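You operate a simulated robot arm through the tools that you are given. There is no shell and no other tool. Be economical: measure what you need, move in short steps, check, and stop when the job is done.

The job below is to be done with a simulated two-armed robot. You get a single attempt, and the scene is never put back.

JOB
Clear the alarm on the desk screen; start nothing.
Fine: twist the desk stop free, reset, set the breaker that the screen then names, reset again.

Only the result counts: the job must be done as asked and must still hold three seconds after the hand-in. Knocking over, shifting, dropping, spilling or breaking anything else fails it.

ROBOT AND FRAMES
Two 7-joint arms with fingered hands on one trunk, on a base that drives. Base frame: it is fixed to the floor where the robot stands at the start and does not move with it; the origin is under the middle of the robot, x ahead of it, y to its left, z up. Readings come in m, degrees, newtons and seconds.
The left shoulder is at the start at [0.073, 0.173, 1.178], the right one opposite. With the tool pointing down near the work surface each hand reaches from about 0.44 to 0.8 m from the robot's upright axis, wherever it stands, measured 20 degrees to its own side. Places, roughly: belt breaker [0.7, 0.3, 0.9]; belt start button [0.5, 0.3, 0.9]; control desk [0.7, 0.2, 0.5]; desk reset button [0.5, 0.1, 0.9]; desk screen [0.5, 0.7, 0.9]; desk stop [0.5, 0, 0.9]; desk switch [0.6, 0, 0.9]; drums breaker [0.7, 0.2, 0.9]; drums start button [0.5, 0.2, 0.9]; pan breaker [0.7, 0.1, 0.9]; pan start button [0.5, 0.1, 0.9]. Payload 3.5 kg a hand.
Tool frame (each hand has its own): the origin (TCP) lies between the finger pads and is the grasp point; the fingertips stand 0.03 m ahead of it; z points along the fingers, y is the line along which they close. The gripper opens to 0.104 m. The gripper's body begins 0.035 m behind the TCP. The gripper is a hand of 3 fingers: y runs from the thumb to the fingers, the wrist lies at [-0.015, -0.104, -0.178] in the tool frame.
Orientation is that of the tool frame in the base frame, as a unit quaternion [x, y, z, w]. With the fingers straight down and the wrist toward the robot, the tool's x, y and z point along [0, 1, 0], [1, 0, 0] and [0, 0, -1] of the base frame.

CONTROLS
- The arms move only by the tool step_arm. It takes "left_rows", "right_rows" or both (then of equal length, played together; a hand with none holds still); each is a list of rows, each a list of 6 numbers: the shift along the tool's x, y, z in units of 40 mm (1.0 is 40 mm), then the turn, a rotation vector about the tool's x, y, z in units of 8 degrees (1.0 is 8 degrees). In form: [[tx, ty, tz, rx, ry, rz], ...]. A call has 1 to 12 rows; each row shifts and turns the commanded pose from where the row before left it, along the tool's axes as they then stand. A call with a number of a shift or a turn outside -1 to 1 is refused whole. Each row takes 0.2 s and may step no farther than 0.05 m and 8.6 degrees from the row before; otherwise, the whole call is refused. A pose out of reach is approached as far as the arm can. The call stops where the force on the tool passes 40 N (or 10 N more than at its start, if that is more) or the arm is blocked; 0.2 s more then pass. In this call time passes only in rows, and 0.2 s behind the last. It gives the time, the measured TCP pose, the force on the tool (base axes), the opening and the grip force at its end, in the units of the frame above (readings bear some noise), with the torque about the TCP (base axes, N m) and any sound that the robot's microphone picked up, and new pictures: "show" is both (left out), scene, wrist or none (wrist: the cameras of the hands that moved).
- Cameras (640 x 400 px; columns grow to the right, rows downward): "scene" is now at [0.1738, 0.0009, 1.3757]; the picture's right is [-0.01, -1.00, 0.00], its down [-0.34, 0.00, -0.94] and it looks along [0.94, -0.01, -0.34] (base axes); focal length 214 px, centre (320, 200). "left" rides on the left gripper at [-0.064, -0.094, -0.117] in its tool frame; the picture's right is [-0.72, -0.33, 0.61], its down [0.64, -0.65, 0.40] and it looks along [0.27, 0.68, 0.68] (tool axes); focal length 238 px, centre (320, 200). "right" rides on the right gripper at [0.064, -0.094, -0.117] in its tool frame; the picture's right is [-0.72, 0.33, -0.61], its down [-0.64, -0.65, 0.40] and it looks along [-0.27, 0.68, 0.68] (tool axes); focal length 238 px, centre (320, 200). There is no depth. A picture from a camera that has moved, and an enlarged one, comes with that camera's place and axes in the base frame and with its lens.
- slide_trunk(by): slides the trunk up (or, below 0, down) by that many m; the arms and the scene camera ride with it, the base frame stays. It gives what a move gives, with no picture.
- roll_base(legs): drives the robot by 1 to 6 legs, each [ahead, left, turn to the left] in m, m and degrees, along the robot's own axes; the way and the turn of a leg run together, so that a leg with both is an arc; at most 1.5 m and 180 degrees a leg. The arms and the cameras ride along, it lands a little off, and it stops where it bumps. It gives what a move gives, and a new picture of the scene camera.
- finger_targets(index, middle, thumb_bend, thumb_turn, hand): sets how far each is bent, from 0 (flat) to 1 (curled in); at 0.3 the hand is open as for a grip, at 0.7 the pads meet at the TCP. One left out holds its place. A second passes; each finger stops where it meets its share of the squeeze, and holds until it gets a number again. It is the only way to open and close the hand. It gives what a move gives, with no picture; readings hold the bend of each and the force on the fingers (four entries, about 0 where the hand has none), thumb and palm. thumb_turn goes from beside the hand (0) to across from the fingers (1), as for a grip.
- pan_tilt(pan, tilt): turns the head with the scene camera to pan (to the left, within 86 degrees either way) and tilt (down, from -29 to 69), counted from straight ahead of the robot. It gives what a move gives, and a new picture of the scene camera.
- zoom(camera, box): a new picture of the part [left, top, right, bottom] of that camera's present view, enlarged. It takes no simulated time.
- hand_in(): hands the job in; it is judged then, once.

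Go step by step. Nothing tells you exact positions but the pictures and the camera data: compare them with the known pose of the tool, close in by small moves and look again before you grip or let go. The budget is 120 turns and 260 pictures, counting those below and the enlarged ones. Unless the task says otherwise, let go and move clear before handing in, and close with one line.

The tools are called after "Emit:" as name(argument=value, ...) on one line, values as JSON. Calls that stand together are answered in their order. step_arm: Moves the arms, as the interface text tells. Its arguments: {"type":"object","properties":{"left_rows":{"type":"array","items":{"type":"array","items":{"type":"number"}}},"right_rows":{"type":"array","items":{"type":"array","items":{"type":"number"}}},"show":{"type":"string","enum":["both","scene","wrist","none"]}},"required":[]} The other tools are called the same way: slide_trunk (by) slides the trunk up or down; finger_targets (index, middle, thumb_bend, thumb_turn, hand) moves the fingers one by one; roll_base (legs) drives the base; pan_tilt (pan, tilt) turns the head that bears the scene camera; zoom (camera, box) takes an enlarged picture of a part of a camera's view; hand_in () hands the job in.

At the start:

```text
clock: 0.0
left_eef_pos: [0.4285, 0.2826, 1.3322]
left_tcp_rot: [0.707, 0.707, 0.0, 0.0]
left_wrist_force: [-0.1, 0.5, -0.2]
left_ft_torque: [0.04, -0.06, 0.0]
left_finger_gap: 0.1034
left_grasp_force: 0.1
left_shape: jaw
left_bend: [0.3, 0.3, 0.3, 0.98]
left_finger forces: [0.1, 0.0, 0.0, 0.0, 0.0, 0.1]
right_eef_pos: [0.4659, -0.079, 1.3066]
right_tcp_rot: [0.707, 0.707, 0.0, -0.001]
right_wrist_force: [-0.4, -0.4, -0.7]
right_ft_torque: [0.01, 0.03, -0.01]
right_finger_gap: 0.1034
right_grasp_force: 0.1
right_shape: jaw
right_bend: [0.3, 0.3, 0.3, 0.98]
right_finger forces: [0.0, 0.0, 0.0, 0.0, 0.0, 0.0]
trunk travel left (down, up): [-0.275, 0.479]
robot x, y, heading: [-0.0011, -0.0011, 0.1]
head pan, tilt: [-0.6, 19.9]
```

scene: 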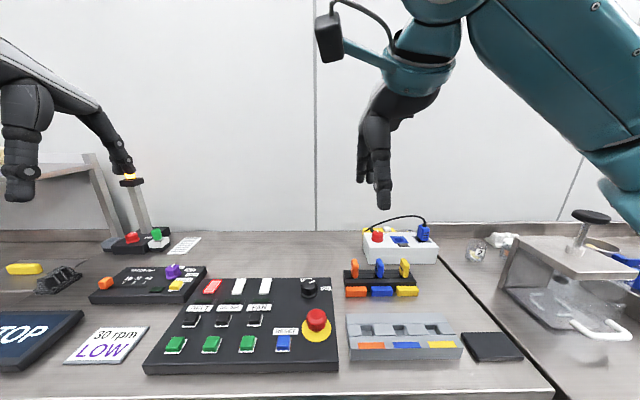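
right: 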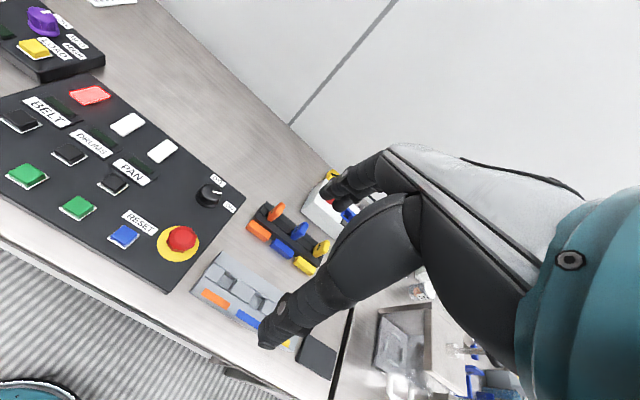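
left: 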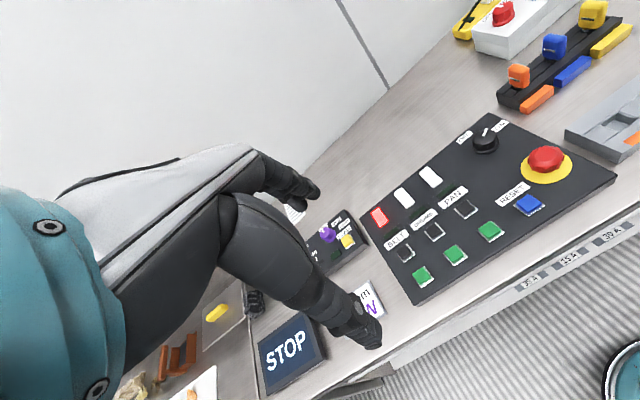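

I see the control desk in front with the red mushroom stop at its right end, the blue reset beside it, and the screen showing STOP at the left. I'll look closer at the panel before moving.

Emit:
zoom(camera="scene", box=[140, 260, 350, 391])

Emit:
zoom(camera="left", box=[340, 100, 640, 288])

Emit:
zoom(camera="right", box=[0, 60, 260, 222])

```text
3.05 times, centred on (245, 326) of scene
camera zoom: at [0.1738, 0.0009, 1.3757], right [-0.01, -1.0, 0.0], down [-0.34, 0.0, -0.94], along [0.94, -0.01, -0.34], focal length 654 px, centre (549, -182)
```

zoom: 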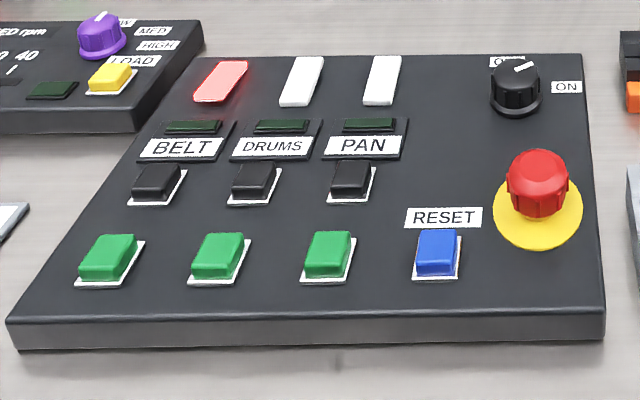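

```text
2.13 times, centred on (490, 194) of left
camera zoom: at [0.3326, 0.2188, 1.4486], right [-0.33, -0.72, -0.61], down [-0.65, 0.64, -0.4], along [0.68, 0.27, -0.68], focal length 507 px, centre (-42, 213)
```

zoom: 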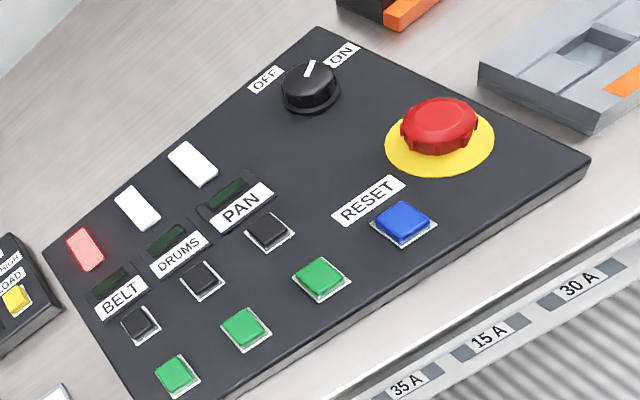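

```text
2.46 times, centred on (130, 141) of right
camera zoom: at [0.3719, -0.0148, 1.4224], right [0.33, -0.72, 0.61], down [-0.65, -0.64, -0.4], along [0.68, -0.27, -0.68], focal length 587 px, centre (788, 345)
```

zoom: 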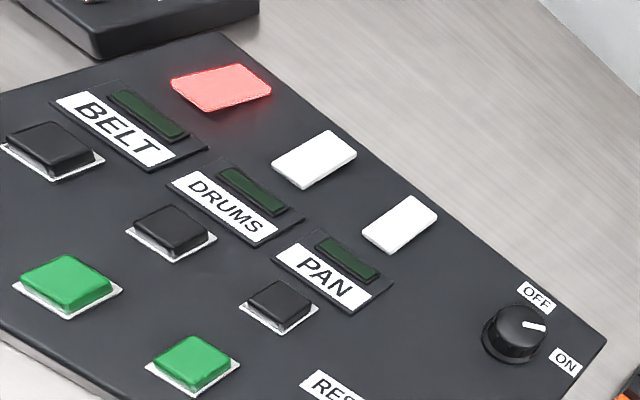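

The stop's red head is at about [0.531, 0.003, 0.96] and the blue reset at about [0.492, 0.071, 0.94]. I'll take the right hand above the stop, pre-turned counter-clockwise so there is room for a clockwise twist.

Emit:
step_arm(right_rows=[[0.293, 0.233, 0.88, 0, 0, 0], [0.293, 0.233, 0.88, 0, 0, 0], [0.293, 0.233, 0.88, 0, 0, 0], [0.293, 0.233, 0.88, 0, 0, 0], [0.293, 0.233, 0.88, 0, 0, 0], [0.293, 0.233, 0.88, 0, 0, 0], [0.293, 0.233, 0.88, 0, 0, 0], [0, 0, 0, 0, 0, -1], [0, 0, 0, 0, 0, -1], [0, 0, 0, 0, 0, -1], [0, 0, 0, 0, 0, -1], [0, 0, 0, 0, 0, -1]])

Emit:
zoom(camera="left", box=[440, 80, 640, 205])

```text
clock: 2.6
left_eef_pos: [0.4283, 0.2838, 1.3312]
left_tcp_rot: [0.707, 0.707, 0.0, 0.0]
left_wrist_force: [-0.2, 0.2, 0.4]
left_ft_torque: [0.01, 0.01, -0.02]
left_finger_gap: 0.1034
left_grasp_force: 0.0
left_shape: jaw
left_bend: [0.3, 0.3, 0.3, 0.98]
left_finger forces: [0.0, 0.1, 0.0, 0.1, 0.0, 0.0]
right_eef_pos: [0.5324, 0.0043, 1.0603]
right_tcp_rot: [0.422, 0.907, 0.0, 0.0]
right_wrist_force: [-0.1, 0.8, 0.1]
right_ft_torque: [0.02, -0.01, 0.0]
right_finger_gap: 0.1038
right_grasp_force: 0.1
right_shape: jaw
right_bend: [0.3, 0.3, 0.3, 0.98]
right_finger forces: [0.0, 0.1, 0.0, 0.0, 0.0, 0.0]
trunk travel left (down, up): [-0.275, 0.479]
robot x, y, heading: [0.0001, 0.0003, 0.1]
head pan, tilt: [-0.6, 19.9]
camera scene: at [0.1738, 0.0008, 1.3757], right [-0.01, -1.0, 0.0], down [-0.34, 0.0, -0.94], along [0.94, -0.01, -0.34], focal length 214 px, centre (320, 200)
camera right: at [0.418, -0.0086, 1.1758], right [0.71, -0.34, 0.61], down [-0.09, -0.91, -0.4], along [0.7, 0.24, -0.68], focal length 238 px, centre (320, 200)
```

scene: 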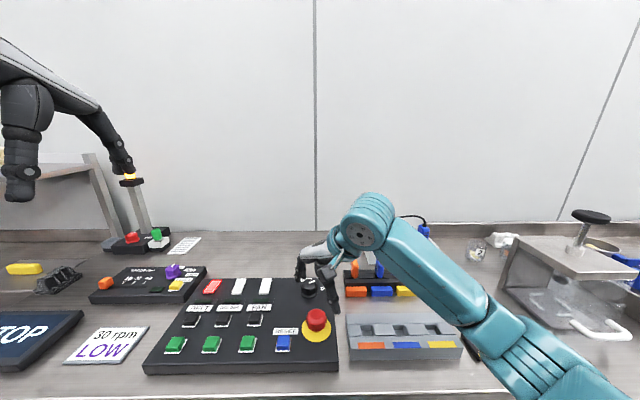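
right: 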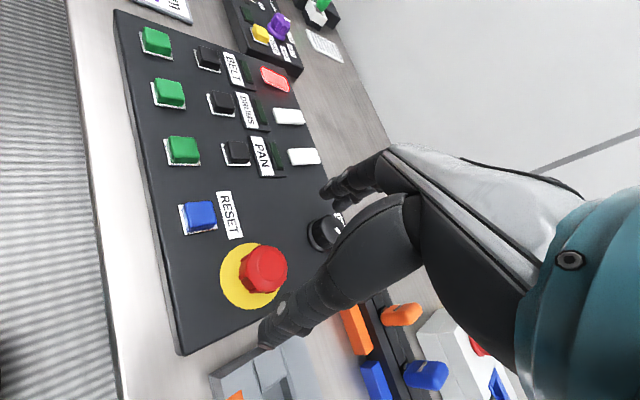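

```text
3.20 times, centred on (540, 142) of left
camera zoom: at [0.3327, 0.2187, 1.4486], right [-0.33, -0.72, -0.61], down [-0.65, 0.64, -0.4], along [0.68, 0.27, -0.68], focal length 763 px, centre (-384, 384)
```

zoom: 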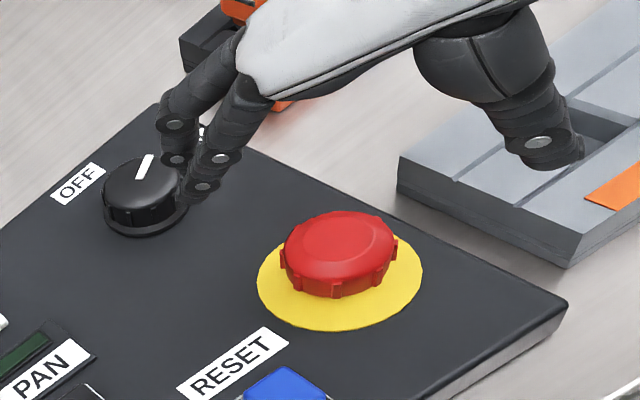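

The hand is centred over the stop with about 0.1 m to go, and the switch knob is close beyond the fingers. I'll narrow the opening first, then go down part of the way.

Emit:
finger_targets(hand="right", index=0.42, middle=0.42, thumb_bend=0.42)

Emit:
step_arm(right_rows=[[0, 0, 0.6, 0, 0, 0], [0, 0, 0.6, 0, 0, 0]])

Emit:
zoom(camera="left", box=[440, 80, 640, 205])

Emit:
zoom(camera="scene", box=[250, 250, 400, 344])

```text
clock: 3.6
left_eef_pos: [0.428, 0.2831, 1.3316]
left_tcp_rot: [0.707, 0.707, 0.001, 0.0]
left_wrist_force: [0.2, -0.4, 0.2]
left_ft_torque: [0.03, -0.01, 0.0]
left_finger_gap: 0.1037
left_grasp_force: 0.0
left_shape: jaw
left_bend: [0.3, 0.3, 0.3, 0.98]
left_finger forces: [0.0, 0.0, 0.1, 0.0, 0.0, 0.1]
right_eef_pos: [0.5305, 0.0042, 1.0603]
right_tcp_rot: [0.422, 0.906, 0.0, 0.0]
right_wrist_force: [0.2, 0.2, -0.2]
right_ft_torque: [0.01, -0.02, 0.0]
right_finger_gap: 0.0737
right_grasp_force: 0.0
right_shape: fingers
right_bend: [0.42, 0.42, 0.42, 0.98]
right_finger forces: [0.1, 0.0, 0.1, 0.1, 0.0, 0.0]
trunk travel left (down, up): [-0.275, 0.479]
robot x, y, heading: [0.0013, 0.0007, -0.1]
head pan, tilt: [-0.6, 19.9]
```

```text
clock: 4.2
left_eef_pos: [0.4289, 0.2826, 1.3316]
left_tcp_rot: [0.707, 0.708, 0.0, 0.0]
left_wrist_force: [-0.6, 0.6, -0.1]
left_ft_torque: [-0.01, 0.01, 0.01]
left_finger_gap: 0.1035
left_grasp_force: 0.1
left_shape: jaw
left_bend: [0.3, 0.3, 0.3, 0.98]
left_finger forces: [0.1, 0.1, 0.0, 0.0, 0.1, 0.0]
right_eef_pos: [0.5317, 0.0041, 1.0116]
right_tcp_rot: [0.423, 0.906, 0.001, 0.0]
right_wrist_force: [0.4, 0.3, 0.2]
right_ft_torque: [0.0, -0.02, 0.0]
right_finger_gap: 0.0734
right_grasp_force: 0.1
right_shape: fingers
right_bend: [0.42, 0.42, 0.42, 0.98]
right_finger forces: [0.0, 0.0, 0.0, 0.0, 0.1, 0.0]
trunk travel left (down, up): [-0.275, 0.479]
robot x, y, heading: [0.0015, 0.0019, -0.0]
head pan, tilt: [-0.6, 19.9]
camera scene: at [0.1738, 0.0009, 1.3757], right [-0.01, -1.0, 0.0], down [-0.34, 0.0, -0.94], along [0.94, -0.01, -0.34], focal length 214 px, centre (320, 200)
camera right: at [0.4182, -0.0081, 1.1273], right [0.71, -0.34, 0.61], down [-0.09, -0.91, -0.4], along [0.7, 0.23, -0.68], focal length 238 px, centre (320, 200)
```

scene: 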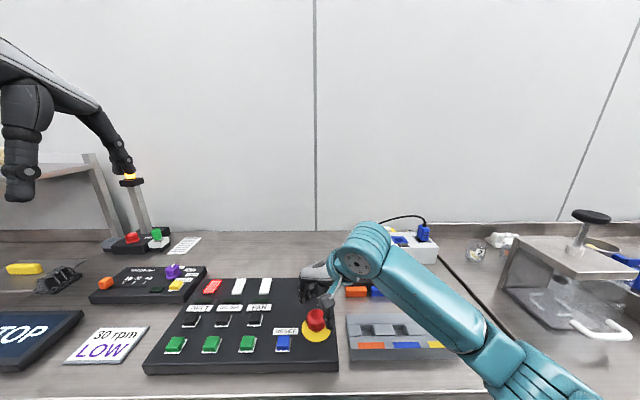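
right: 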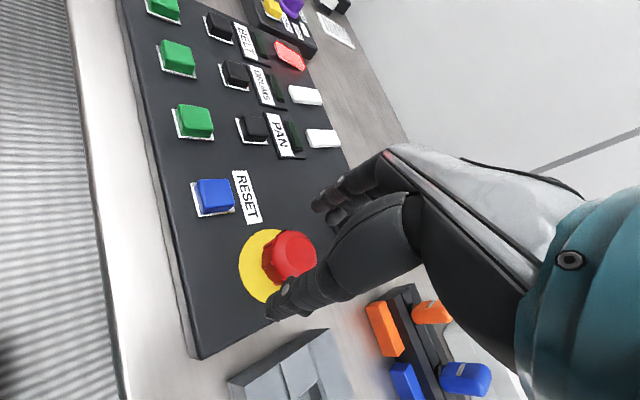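

```text
3.20 times, centred on (540, 142) of left
camera zoom: at [0.3328, 0.2188, 1.4486], right [-0.33, -0.72, -0.61], down [-0.65, 0.64, -0.4], along [0.68, 0.27, -0.68], focal length 763 px, centre (-384, 384)
```

zoom: 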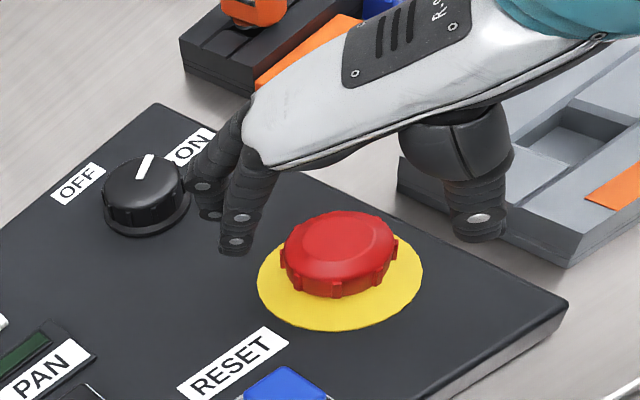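

```text
4.26 times, centred on (325, 297) of scene
camera zoom: at [0.1738, 0.0009, 1.3757], right [-0.01, -1.0, 0.0], down [-0.34, 0.0, -0.94], along [0.94, -0.01, -0.34], focal length 913 px, centre (299, -213)
```

zoom: 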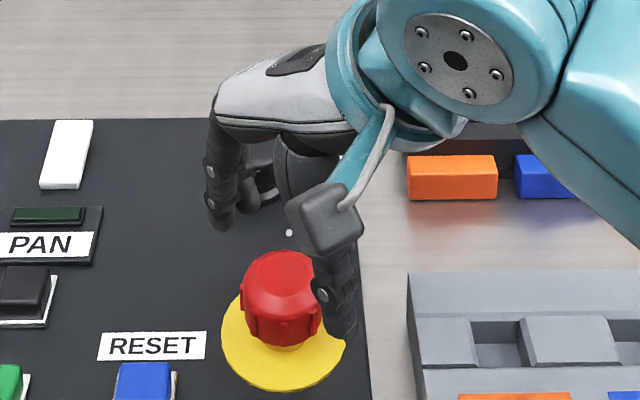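

The fingers straddle the stop head, whose top I now estimate at about z 0.975. I'll go down another 40 mm or so and look again.

Emit:
step_arm(right_rows=[[0, 0, 0.5, 0, 0, 0], [0, 0, 0.5, 0, 0, 0]], show="wrist")

Emit:
zoom(camera="left", box=[440, 80, 640, 205])

Emit:
zoom(camera="scene", box=[250, 250, 400, 344])

```text
clock: 4.8
left_eef_pos: [0.4283, 0.2831, 1.3327]
left_tcp_rot: [0.707, 0.707, 0.0, -0.001]
left_wrist_force: [-0.2, 0.0, 0.2]
left_ft_torque: [0.0, 0.0, 0.02]
left_finger_gap: 0.1035
left_grasp_force: 0.1
left_shape: jaw
left_bend: [0.3, 0.3, 0.3, 0.98]
left_finger forces: [0.0, 0.1, 0.0, 0.0, 0.0, 0.1]
right_eef_pos: [0.5316, 0.0029, 0.9718]
right_tcp_rot: [0.422, 0.907, -0.001, 0.0]
right_wrist_force: [-0.5, -0.1, 0.5]
right_ft_torque: [0.01, -0.01, 0.0]
right_finger_gap: 0.0734
right_grasp_force: 0.1
right_shape: fingers
right_bend: [0.42, 0.42, 0.42, 0.98]
right_finger forces: [0.0, 0.1, 0.0, 0.0, 0.1, 0.0]
trunk travel left (down, up): [-0.275, 0.479]
robot x, y, heading: [0.0003, -0.001, 0.0]
head pan, tilt: [-0.6, 19.9]
camera right: at [0.4186, -0.0078, 1.0874], right [0.71, -0.34, 0.61], down [-0.09, -0.91, -0.4], along [0.7, 0.23, -0.68], focal length 238 px, centre (320, 200)
```

right: 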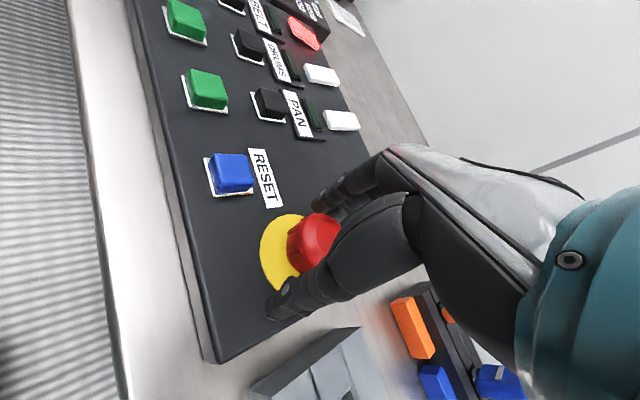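

```text
3.20 times, centred on (540, 142) of left
camera zoom: at [0.3327, 0.2188, 1.4486], right [-0.33, -0.72, -0.61], down [-0.65, 0.64, -0.4], along [0.68, 0.27, -0.68], focal length 763 px, centre (-384, 384)
```

zoom: 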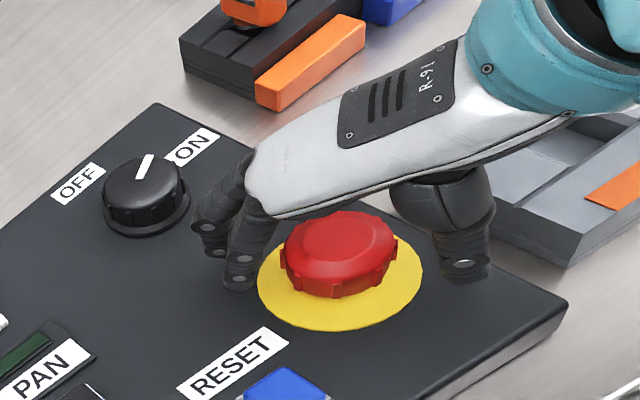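

```text
4.26 times, centred on (325, 297) of scene
camera zoom: at [0.1738, 0.0009, 1.3757], right [-0.01, -1.0, 0.0], down [-0.34, 0.0, -0.94], along [0.94, -0.01, -0.34], focal length 913 px, centre (299, -213)
```

zoom: 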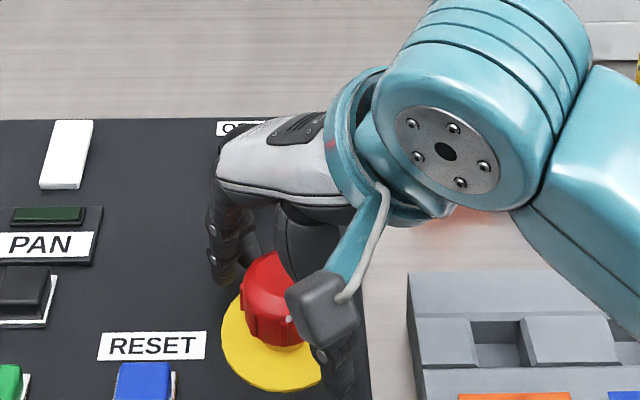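

The fingertips now sit at the level of the head, well centred, with no contact. I'll close on it.

Emit:
finger_targets(hand="right", index=0.62, middle=0.62, thumb_bend=0.62)

Emit:
zoom(camera="left", box=[440, 80, 640, 205])

```text
clock: 5.8
left_eef_pos: [0.4301, 0.2832, 1.3322]
left_tcp_rot: [0.708, 0.706, 0.0, 0.0]
left_wrist_force: [-1.1, 0.2, 0.3]
left_ft_torque: [0.01, 0.04, 0.01]
left_finger_gap: 0.1035
left_grasp_force: 0.1
left_shape: jaw
left_bend: [0.3, 0.3, 0.3, 0.98]
left_finger forces: [0.0, 0.0, 0.0, 0.0, 0.0, 0.0]
right_eef_pos: [0.5321, 0.0047, 0.972]
right_tcp_rot: [0.422, 0.907, 0.001, 0.0]
right_wrist_force: [8.5, 4.9, 0.7]
right_ft_torque: [0.17, -0.23, 0.06]
right_finger_gap: 0.0345
right_grasp_force: 7.4
right_shape: fingers
right_bend: [0.56, 0.57, 0.59, 0.97]
right_finger forces: [4.9, 6.9, 0.1, 0.0, 3.0, 0.0]
trunk travel left (down, up): [-0.275, 0.479]
robot x, y, heading: [0.0007, -0.0001, -0.1]
head pan, tilt: [-0.6, 19.9]
```

```text
3.20 times, centred on (540, 142) of left
camera zoom: at [0.3337, 0.2196, 1.4483], right [-0.33, -0.72, -0.61], down [-0.65, 0.64, -0.4], along [0.68, 0.27, -0.68], focal length 763 px, centre (-384, 384)
```

zoom: 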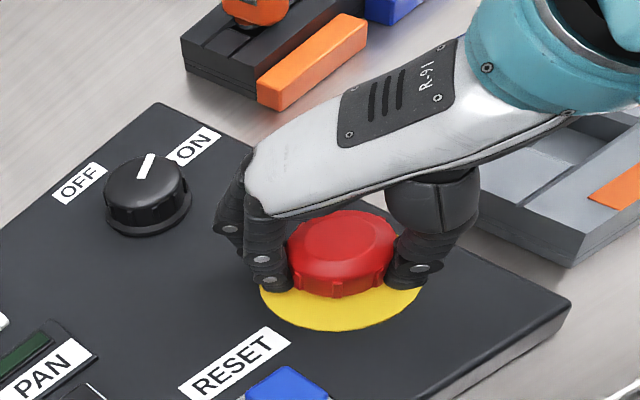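

The fingers press harder than the thumb, so the head lies a little toward the fingers. I'll shift 3 mm that way, firm up the grip and begin the clockwise twist.

Emit:
step_arm(right_rows=[[0, 0.08, 0, 0, 0, 0]], show="none")

Emit:
finger_targets(hand="right", index=0.66, middle=0.66, thumb_bend=0.68)

Emit:
step_arm(right_rows=[[0, 0, 0, 0, 0, 1], [0, 0, 0, 0, 0, 1], [0, 0, 0, 0, 0, 1]], show="none")

Emit:
zoom(camera="left", box=[440, 80, 640, 205])

```text
clock: 6.2
left_eef_pos: [0.4287, 0.2827, 1.3318]
left_tcp_rot: [0.707, 0.707, 0.0, 0.001]
left_wrist_force: [-0.1, 0.1, 0.3]
left_ft_torque: [0.01, 0.01, 0.0]
left_finger_gap: 0.1037
left_grasp_force: 0.0
left_shape: jaw
left_bend: [0.3, 0.3, 0.3, 0.98]
left_finger forces: [0.0, 0.1, 0.0, 0.0, 0.0, 0.1]
right_eef_pos: [0.5345, 0.0069, 0.9721]
right_tcp_rot: [0.422, 0.906, 0.0, -0.001]
right_wrist_force: [2.1, 1.0, 1.6]
right_ft_torque: [0.06, -0.08, 0.03]
right_finger_gap: 0.0342
right_grasp_force: 6.7
right_shape: fingers
right_bend: [0.57, 0.57, 0.58, 0.97]
right_finger forces: [3.3, 4.8, 0.0, 0.0, 5.2, 0.1]
trunk travel left (down, up): [-0.275, 0.479]
robot x, y, heading: [0.0017, 0.0024, 0.2]
head pan, tilt: [-0.6, 19.9]
```

```text
clock: 7.2
left_eef_pos: [0.4285, 0.283, 1.3318]
left_tcp_rot: [0.707, 0.707, 0.0, 0.0]
left_wrist_force: [1.1, 0.4, 0.4]
left_ft_torque: [0.0, 0.03, 0.02]
left_finger_gap: 0.1037
left_grasp_force: 0.0
left_shape: jaw
left_bend: [0.3, 0.3, 0.3, 0.98]
left_finger forces: [0.0, 0.1, 0.1, 0.0, 0.1, 0.1]
right_eef_pos: [0.5341, 0.0061, 0.9713]
right_tcp_rot: [0.422, 0.906, 0.0, 0.001]
right_wrist_force: [4.0, 0.9, 0.4]
right_ft_torque: [0.01, -0.17, 0.01]
right_finger_gap: 0.0331
right_grasp_force: 11.1
right_shape: fingers
right_bend: [0.58, 0.59, 0.59, 0.97]
right_finger forces: [5.4, 7.8, 0.0, 0.0, 9.4, 0.0]
trunk travel left (down, up): [-0.275, 0.479]
robot x, y, heading: [-0.0014, 0.0018, 0.2]
head pan, tilt: [-0.6, 19.9]
```

```text
clock: 8.0
left_eef_pos: [0.4299, 0.2835, 1.3322]
left_tcp_rot: [0.707, 0.707, -0.001, -0.001]
left_wrist_force: [-0.1, 0.1, 1.1]
left_ft_torque: [0.02, -0.03, 0.01]
left_finger_gap: 0.1034
left_grasp_force: 0.0
left_shape: jaw
left_bend: [0.3, 0.3, 0.3, 0.98]
left_finger forces: [0.1, 0.0, 0.1, 0.0, 0.1, 0.0]
right_eef_pos: [0.5353, 0.006, 0.9726]
right_tcp_rot: [0.602, 0.799, 0.001, 0.0]
right_wrist_force: [8.7, 4.1, 1.1]
right_ft_torque: [0.09, -0.25, 0.01]
right_finger_gap: 0.0328
right_grasp_force: 12.8
right_shape: fingers
right_bend: [0.57, 0.59, 0.6, 0.96]
right_finger forces: [7.9, 8.7, 0.1, 0.0, 8.2, 0.1]
trunk travel left (down, up): [-0.275, 0.479]
robot x, y, heading: [0.0009, 0.0008, 0.2]
head pan, tilt: [-0.6, 19.9]
```

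```text
3.20 times, centred on (540, 142) of left
camera zoom: at [0.3337, 0.2196, 1.4483], right [-0.33, -0.72, -0.61], down [-0.65, 0.64, -0.4], along [0.68, 0.27, -0.68], focal length 763 px, centre (-384, 384)
```

zoom: 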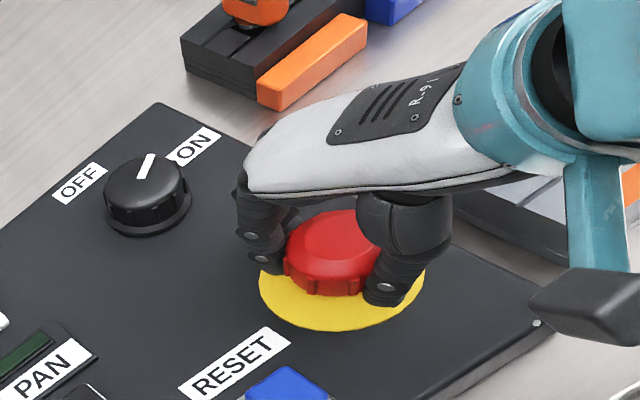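

The hand has turned 24° smoothly with the grip steady and little torque. I'll keep twisting.

Emit:
step_arm(right_rows=[[0, 0.04, 0, 0, 0, 1], [0, 0, 0, 0, 0, 1], [0, 0, 0, 0, 0, 1], [0, 0, 0, 0, 0, 1]], show="scene")

Emit:
zoom(camera="left", box=[440, 80, 640, 205])

```text
clock: 9.0
left_eef_pos: [0.4289, 0.2836, 1.3319]
left_tcp_rot: [0.707, 0.707, 0.0, 0.0]
left_wrist_force: [-0.1, 0.6, -0.7]
left_ft_torque: [0.04, 0.0, 0.01]
left_finger_gap: 0.1036
left_grasp_force: 0.1
left_shape: jaw
left_bend: [0.3, 0.3, 0.3, 0.98]
left_finger forces: [0.0, 0.0, 0.0, 0.0, 0.1, 0.0]
right_eef_pos: [0.5362, 0.0066, 0.9725]
right_tcp_rot: [0.8, 0.6, 0.0, 0.0]
right_wrist_force: [8.0, -0.4, 2.6]
right_ft_torque: [-0.04, -0.24, 0.04]
right_finger_gap: 0.0328
right_grasp_force: 12.0
right_shape: fingers
right_bend: [0.57, 0.59, 0.6, 0.96]
right_finger forces: [7.2, 7.8, 0.0, 0.1, 8.9, 0.0]
trunk travel left (down, up): [-0.275, 0.479]
robot x, y, heading: [0.0018, -0.0033, 0.1]
head pan, tilt: [-0.6, 19.9]
camera scene: at [0.1744, 0.001, 1.3756], right [-0.01, -1.0, 0.0], down [-0.34, 0.0, -0.94], along [0.94, -0.01, -0.34], focal length 214 px, centre (320, 200)
```

scene: 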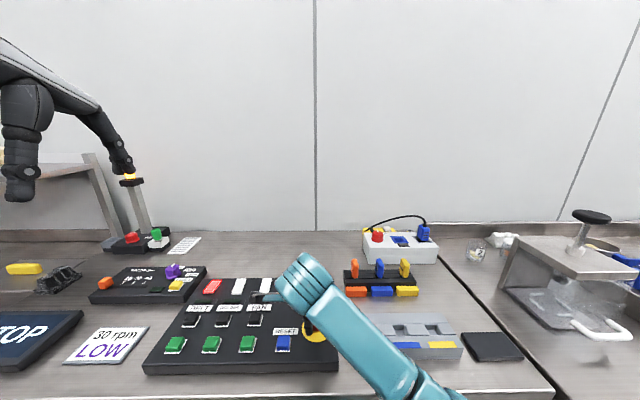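

```text
3.20 times, centred on (540, 142) of left
camera zoom: at [0.3334, 0.219, 1.4484], right [-0.33, -0.72, -0.61], down [-0.65, 0.64, -0.4], along [0.68, 0.27, -0.68], focal length 763 px, centre (-384, 384)
```

zoom: 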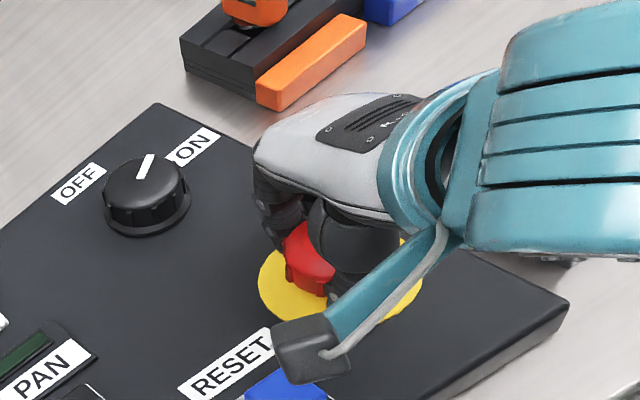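

The twist is at 56° with no click heard yet. I'll turn a bit more.

Emit:
step_arm(right_rows=[[0, 0, 0, 0, 0, 1], [0, 0, 0, 0, 0, 1], [0, 0, 0, 0, 0, 1], [0, 0, 0, 0, 0, 1]], show="scene")

Emit:
zoom(camera="left", box=[440, 80, 640, 205])

Emit:
zoom(camera="scene", box=[0, 290, 160, 390])

```text
clock: 10.1
left_eef_pos: [0.4284, 0.2848, 1.3314]
left_tcp_rot: [0.706, 0.708, 0.0, 0.0]
left_wrist_force: [-0.1, -0.4, 0.3]
left_ft_torque: [-0.03, 0.03, 0.01]
left_finger_gap: 0.1039
left_grasp_force: 0.0
left_shape: jaw
left_bend: [0.3, 0.3, 0.3, 0.98]
left_finger forces: [0.0, 0.0, 0.0, 0.0, 0.0, 0.0]
right_eef_pos: [0.5591, 0.0076, 0.9624]
right_tcp_rot: [0.931, 0.364, 0.012, -0.002]
right_wrist_force: [-2.4, 6.4, 18.3]
right_ft_torque: [0.51, 0.26, 0.03]
right_finger_gap: 0.0166
right_grasp_force: 10.1
right_shape: fingers
right_bend: [0.66, 0.66, 0.64, 0.96]
right_finger forces: [0.0, 0.8, 0.1, 0.0, 19.8, 0.1]
right hand out of reach, approached as far as the arm can: row 3, 4
trunk travel left (down, up): [-0.275, 0.479]
robot x, y, heading: [0.0003, 0.0024, 0.1]
head pan, tilt: [-0.6, 19.9]
stopped in row 4 (right hand): the force on the tool passed its limit at 43 N (the readings are from after the stop); the commanded pose is now the measured one
camera scene: at [0.1737, 0.0021, 1.3756], right [-0.01, -1.0, 0.0], down [-0.34, 0.0, -0.94], along [0.94, -0.01, -0.34], focal length 214 px, centre (320, 200)
```

scene: 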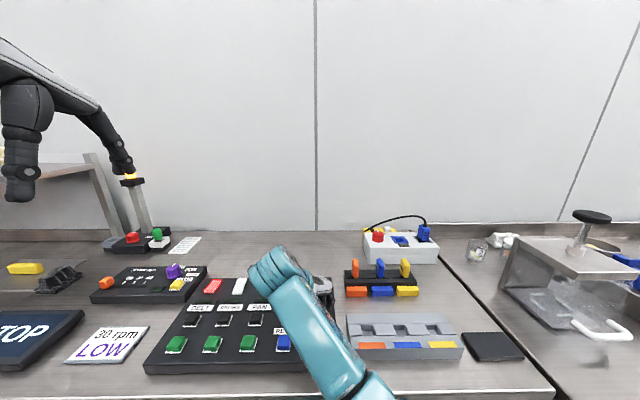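

```text
3.20 times, centred on (540, 142) of left
camera zoom: at [0.3324, 0.2203, 1.4483], right [-0.33, -0.72, -0.61], down [-0.65, 0.64, -0.4], along [0.68, 0.27, -0.68], focal length 763 px, centre (-384, 384)
```

zoom: 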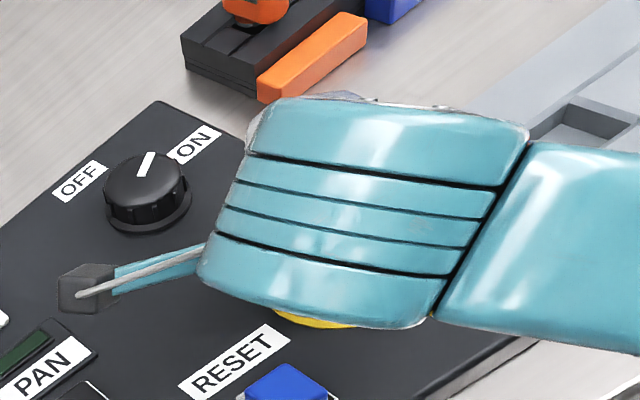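

```text
4.00 times, centred on (80, 340) of scene
camera zoom: at [0.1737, 0.0021, 1.3756], right [-0.01, -1.0, 0.0], down [-0.34, 0.0, -0.94], along [0.94, -0.01, -0.34], focal length 858 px, centre (1280, -360)
```

zoom: 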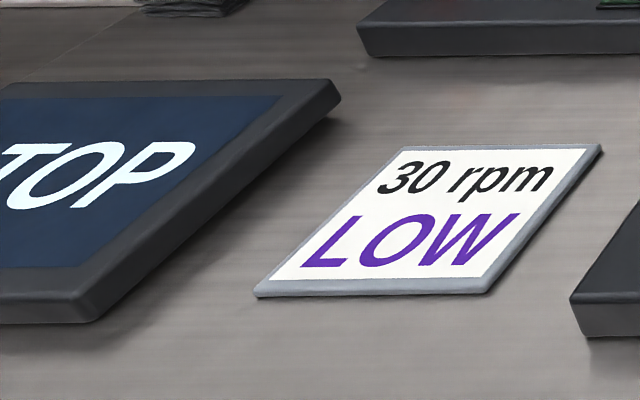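

The arm ran out of reach at the end and the fingers slipped off the head. I'll lift straight up, then open and look at the stop.

Emit:
step_arm(right_rows=[[0, 0, -0.5, 0, 0, 0], [0, 0, -0.8, 0, 0, 0], [0, 0, -1, 0, 0, 0], [0, 0, -1, 0, 0, 0], [0, 0, 0, 0, 0, -1], [0, 0, 0, 0, 0, -1], [0, 0, 0, 0, 0, -1], [0, 0, 0, 0, 0, -1], [0, 0, 0, 0, 0, -1], [0, 0, 0, 0, 0, -1]], show="both")

Emit:
zoom(camera="left", box=[440, 80, 640, 205])

```text
clock: 12.3
left_eef_pos: [0.4271, 0.282, 1.3334]
left_tcp_rot: [0.707, 0.707, 0.0, 0.0]
left_wrist_force: [0.5, 0.3, -0.8]
left_ft_torque: [0.0, 0.01, -0.04]
left_finger_gap: 0.1038
left_grasp_force: 0.1
left_shape: jaw
left_bend: [0.3, 0.3, 0.3, 0.98]
left_finger forces: [0.0, 0.0, 0.0, 0.0, 0.0, 0.1]
right_eef_pos: [0.6039, -0.0151, 1.0413]
right_tcp_rot: [0.704, 0.71, 0.009, 0.001]
right_wrist_force: [-0.1, -0.1, -0.2]
right_ft_torque: [-0.01, 0.02, 0.0]
right_finger_gap: 0.0089
right_grasp_force: 0.2
right_shape: fingers
right_bend: [0.66, 0.66, 0.68, 0.97]
right_finger forces: [0.2, 0.0, 0.0, 0.0, 0.1, 0.1]
right hand out of reach, approached as far as the arm can: row 1, 2, 3, 4
trunk travel left (down, up): [-0.275, 0.479]
robot x, y, heading: [-0.0005, -0.0008, -0.1]
head pan, tilt: [-0.6, 19.9]
camera scene: at [0.1734, 0.001, 1.3757], right [-0.01, -1.0, 0.0], down [-0.34, 0.0, -0.94], along [0.94, -0.01, -0.34], focal length 214 px, centre (320, 200)
camera right: at [0.5073, 0.0465, 1.1554], right [0.33, -0.72, 0.61], down [-0.64, -0.64, -0.42], along [0.7, -0.26, -0.67], focal length 238 px, centre (320, 200)
```

scene: 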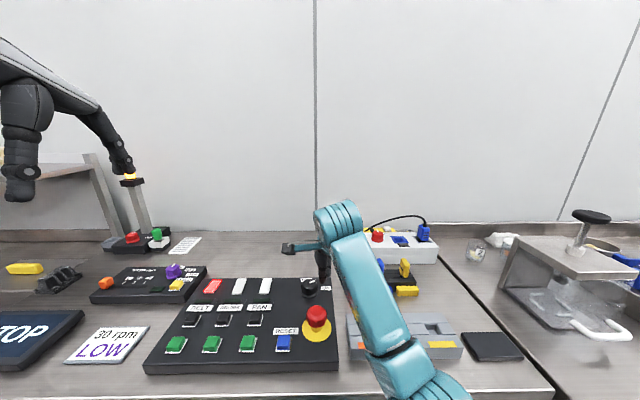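
right: 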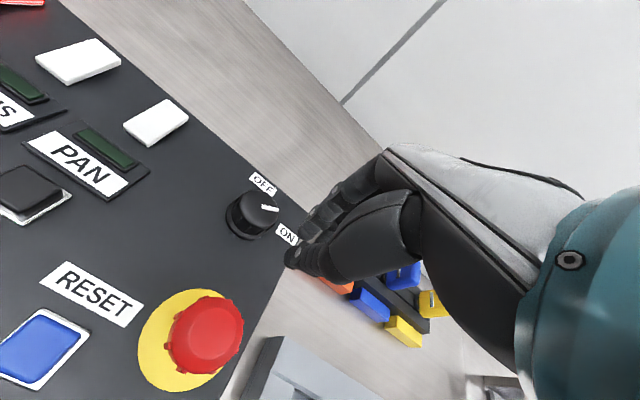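

```text
3.20 times, centred on (540, 142) of left
camera zoom: at [0.3321, 0.2191, 1.4487], right [-0.33, -0.72, -0.61], down [-0.65, 0.64, -0.4], along [0.68, 0.27, -0.68], focal length 763 px, centre (-384, 384)
```

zoom: 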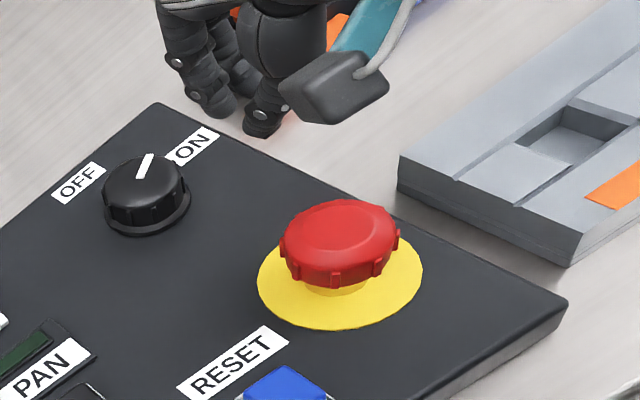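

The stop has popped up: its stem now shows below the head. I'll clear the right hand away and bring the left hand, fingers closed to a tip, over the reset button.

Emit:
step_arm(right_rows=[[0, 0, -1, 0, 0, 0], [0, 0, -1, 0, 0, 0], [0, 0, -1, 0, 0, 0], [-1, -0.4, 0, 0, 0, 0], [-1, -0.4, 0, 0, 0, 0], [-1, -0.4, 0, 0, 0, 0], [-1, -0.4, 0, 0, 0, 0], [-1, -0.4, 0, 0, 0, 0]], show="none")

Emit:
finger_targets(hand="left", index=0.68, middle=0.68, thumb_bend=0.66)

Emit:
step_arm(left_rows=[[-0.59, 0.178, 0.78, 0, 0, 0], [-0.59, 0.178, 0.78, 0, 0, 0], [-0.59, 0.178, 0.78, 0, 0, 0], [-0.59, 0.178, 0.78, 0, 0, 0], [-0.59, 0.178, 0.78, 0, 0, 0], [-0.59, 0.178, 0.78, 0, 0, 0], [-0.59, 0.178, 0.78, 0, 0, 0], [-0.59, 0.178, 0.78, 0, 0, 0], [-0.59, 0.178, 0.78, 0, 0, 0]])

```text
clock: 14.1
left_eef_pos: [0.4272, 0.2827, 1.3321]
left_tcp_rot: [0.707, 0.707, 0.001, 0.001]
left_wrist_force: [1.6, -0.6, 0.6]
left_ft_torque: [0.03, 0.01, 0.0]
left_finger_gap: 0.1034
left_grasp_force: 0.1
left_shape: jaw
left_bend: [0.3, 0.3, 0.3, 0.98]
left_finger forces: [0.0, 0.0, 0.0, 0.0, 0.0, 0.0]
right_eef_pos: [0.5794, -0.2186, 1.1378]
right_tcp_rot: [0.705, 0.709, 0.007, 0.003]
right_wrist_force: [-0.1, -0.6, 0.1]
right_ft_torque: [0.01, 0.03, 0.03]
right_finger_gap: 0.0089
right_grasp_force: 0.0
right_shape: fingers
right_bend: [0.66, 0.66, 0.68, 0.97]
right_finger forces: [0.0, 0.1, 0.1, 0.1, 0.0, 0.1]
right hand out of reach, approached as far as the arm can: row 4, 5, 6, 7, 8
trunk travel left (down, up): [-0.275, 0.479]
robot x, y, heading: [-0.0012, -0.0008, -0.1]
head pan, tilt: [-0.6, 19.9]
```

```text
clock: 15.1
left_eef_pos: [0.427, 0.2825, 1.3318]
left_tcp_rot: [0.706, 0.708, 0.0, -0.001]
left_wrist_force: [0.0, -0.2, -0.2]
left_ft_torque: [0.01, 0.0, -0.02]
left_finger_gap: 0.0088
left_grasp_force: 0.1
left_shape: fingers
left_bend: [0.68, 0.68, 0.66, 0.98]
left_finger forces: [0.0, 0.0, 0.0, 0.0, 0.0, 0.1]
right_eef_pos: [0.58, -0.2181, 1.1393]
right_tcp_rot: [0.705, 0.709, 0.008, 0.003]
right_wrist_force: [0.4, -0.7, -0.7]
right_ft_torque: [0.03, 0.01, 0.0]
right_finger_gap: 0.0088
right_grasp_force: 0.0
right_shape: fingers
right_bend: [0.66, 0.66, 0.68, 0.97]
right_finger forces: [0.0, 0.0, 0.1, 0.1, 0.0, 0.0]
trunk travel left (down, up): [-0.275, 0.479]
robot x, y, heading: [0.0014, -0.0008, -0.3]
head pan, tilt: [-0.6, 19.9]
```

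```text
clock: 17.1
left_eef_pos: [0.498, 0.0704, 1.0531]
left_tcp_rot: [0.706, 0.708, 0.001, 0.001]
left_wrist_force: [-0.1, -0.3, 0.3]
left_ft_torque: [0.0, 0.01, -0.02]
left_finger_gap: 0.0087
left_grasp_force: 0.2
left_shape: fingers
left_bend: [0.68, 0.68, 0.66, 0.98]
left_finger forces: [0.0, 0.0, 0.0, 0.0, 0.0, 0.0]
right_eef_pos: [0.5807, -0.2178, 1.1383]
right_tcp_rot: [0.704, 0.71, 0.007, 0.003]
right_wrist_force: [0.6, 0.5, 0.5]
right_ft_torque: [0.0, 0.02, -0.03]
right_finger_gap: 0.0088
right_grasp_force: 0.0
right_shape: fingers
right_bend: [0.66, 0.66, 0.68, 0.97]
right_finger forces: [0.0, 0.0, 0.0, 0.1, 0.1, 0.0]
trunk travel left (down, up): [-0.275, 0.479]
robot x, y, heading: [0.0022, 0.0038, -0.2]
head pan, tilt: [-0.6, 19.9]
camera scene: at [0.1737, 0.0008, 1.3757], right [-0.01, -1.0, 0.0], down [-0.34, 0.0, -0.94], along [0.94, -0.01, -0.34], focal length 214 px, centre (320, 200)
camera left: at [0.4018, 0.0067, 1.1687], right [-0.32, -0.72, -0.61], down [-0.65, 0.64, -0.4], along [0.68, 0.27, -0.68], focal length 238 px, centre (320, 200)
```

scene: 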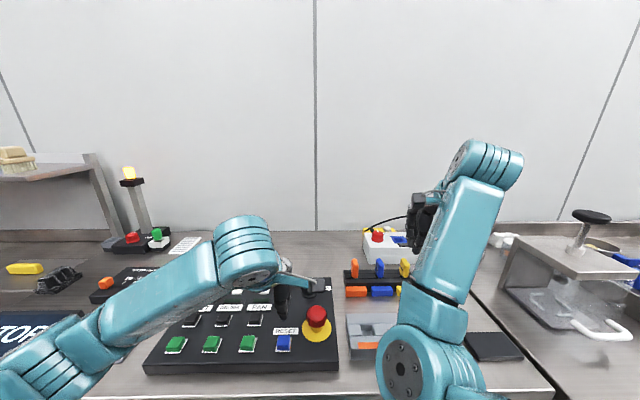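
left: 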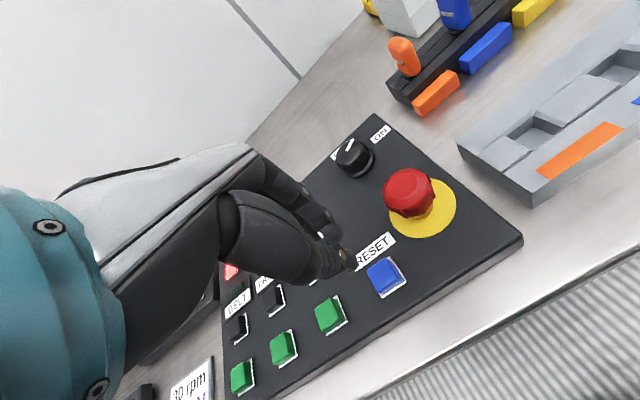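

From this view the reset's top is at about [0.491, 0.070, 0.945], nearly below the closed fingertips. I'll correct 7 mm back and descend close to it.

Emit:
step_arm(left_rows=[[0, -0.18, 0.6, 0, 0, 0], [0, 0, 0.6, 0, 0, 0]])

Emit:
zoom(camera="scene", box=[220, 270, 350, 351])

```text
clock: 17.7
left_eef_pos: [0.4893, 0.0706, 1.0044]
left_tcp_rot: [0.707, 0.707, 0.001, 0.001]
left_wrist_force: [0.8, 0.5, -0.4]
left_ft_torque: [-0.01, 0.0, 0.01]
left_finger_gap: 0.0089
left_grasp_force: 0.2
left_shape: fingers
left_bend: [0.68, 0.68, 0.66, 0.98]
left_finger forces: [0.1, 0.1, 0.0, 0.0, 0.0, 0.0]
right_eef_pos: [0.5816, -0.2173, 1.1385]
right_tcp_rot: [0.705, 0.71, 0.008, 0.002]
right_wrist_force: [-0.9, 0.6, -0.1]
right_ft_torque: [0.0, -0.02, 0.04]
right_finger_gap: 0.0088
right_grasp_force: 0.0
right_shape: fingers
right_bend: [0.66, 0.66, 0.68, 0.97]
right_finger forces: [0.1, 0.1, 0.0, 0.1, 0.1, 0.0]
trunk travel left (down, up): [-0.275, 0.479]
robot x, y, heading: [0.0, 0.0002, -0.0]
head pan, tilt: [-0.6, 19.9]
camera scene: at [0.1734, 0.0012, 1.3757], right [-0.01, -1.0, 0.0], down [-0.34, 0.0, -0.94], along [0.94, -0.01, -0.34], focal length 214 px, centre (320, 200)
camera left: at [0.3923, 0.0073, 1.1197], right [-0.32, -0.72, -0.61], down [-0.65, 0.64, -0.41], along [0.68, 0.27, -0.68], focal length 238 px, centre (320, 200)
```

scene: 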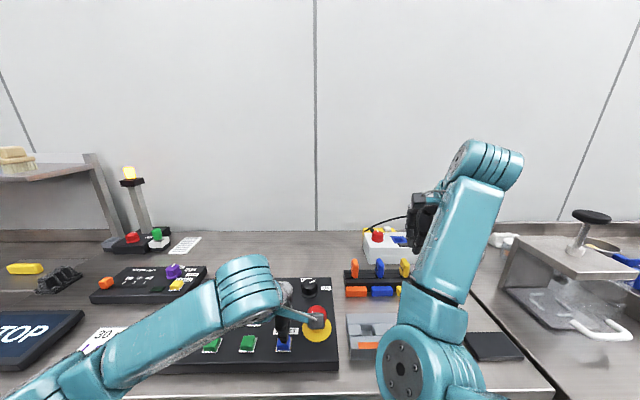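
left: 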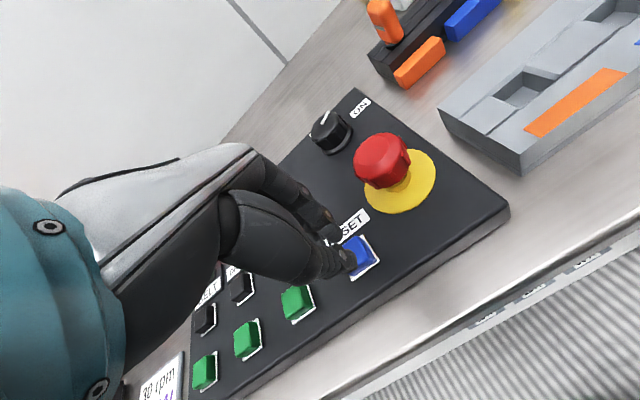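

```text
4.92 times, centred on (285, 310) of scene
camera zoom: at [0.1734, 0.0012, 1.3757], right [-0.01, -1.0, 0.0], down [-0.34, 0.0, -0.94], along [0.94, -0.01, -0.34], focal length 1056 px, centre (492, -344)
```

zoom: 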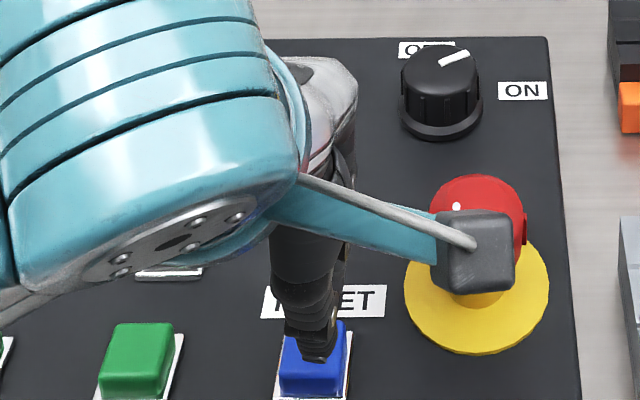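

The thumb tip hangs a little near-side of the button, so I'll shift forward 8 mm and press down gently in small steps.

Emit:
step_arm(left_rows=[[0, 0.2, 0.3, 0, 0, 0], [0, 0, 0.3, 0, 0, 0], [0, 0, 0.1, 0, 0, 0], [0, 0, 0.1, 0, 0, 0]])

Emit:
zoom(camera="left", box=[250, 130, 450, 255])

```text
clock: 18.7
left_eef_pos: [0.4924, 0.0705, 0.9722]
left_tcp_rot: [0.707, 0.707, 0.001, 0.002]
left_wrist_force: [2.1, 0.1, 5.3]
left_ft_torque: [-0.02, -0.11, 0.02]
left_finger_gap: 0.009
left_grasp_force: 2.6
left_shape: fingers
left_bend: [0.68, 0.68, 0.66, 0.98]
left_finger forces: [4.3, 0.8, 0.1, 0.0, 0.1, 0.0]
right_eef_pos: [0.5805, -0.2168, 1.139]
right_tcp_rot: [0.705, 0.71, 0.008, 0.003]
right_wrist_force: [0.1, 0.6, -0.2]
right_ft_torque: [-0.04, 0.05, 0.0]
right_finger_gap: 0.0085
right_grasp_force: 0.1
right_shape: fingers
right_bend: [0.66, 0.66, 0.68, 0.97]
right_finger forces: [0.1, 0.1, 0.1, 0.0, 0.0, 0.0]
trunk travel left (down, up): [-0.275, 0.479]
robot x, y, heading: [-0.0013, -0.0002, 0.2]
head pan, tilt: [-0.6, 19.9]
heard: click
camera scene: at [0.1731, 0.0012, 1.3759], right [-0.01, -1.0, 0.0], down [-0.34, 0.0, -0.94], along [0.94, -0.01, -0.34], focal length 214 px, centre (320, 200)
camera left: at [0.3972, 0.0066, 1.0882], right [-0.32, -0.72, -0.61], down [-0.65, 0.64, -0.41], along [0.69, 0.27, -0.68], focal length 238 px, centre (320, 200)
```

scene: 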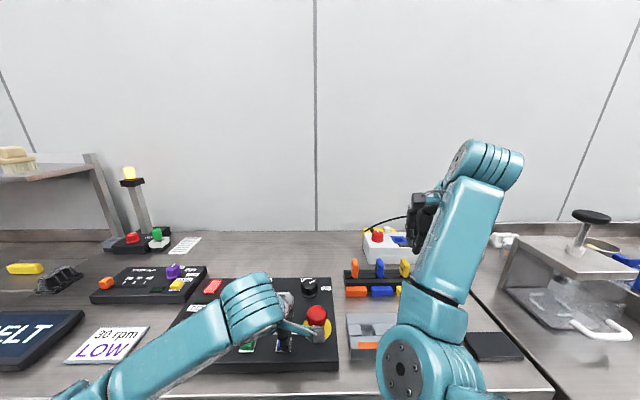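
left: 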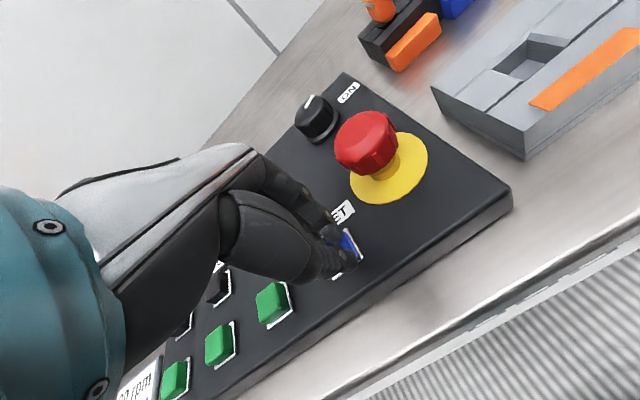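

```text
3.20 times, centred on (350, 192) of left
camera zoom: at [0.3972, 0.0066, 1.0882], right [-0.32, -0.72, -0.61], down [-0.65, 0.64, -0.41], along [0.69, 0.27, -0.68], focal length 763 px, centre (224, 224)
```

zoom: 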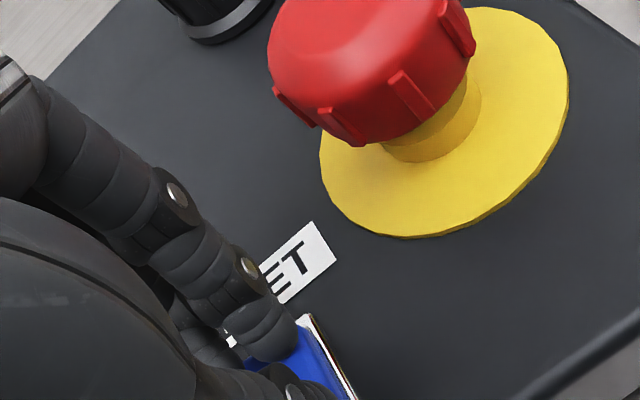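

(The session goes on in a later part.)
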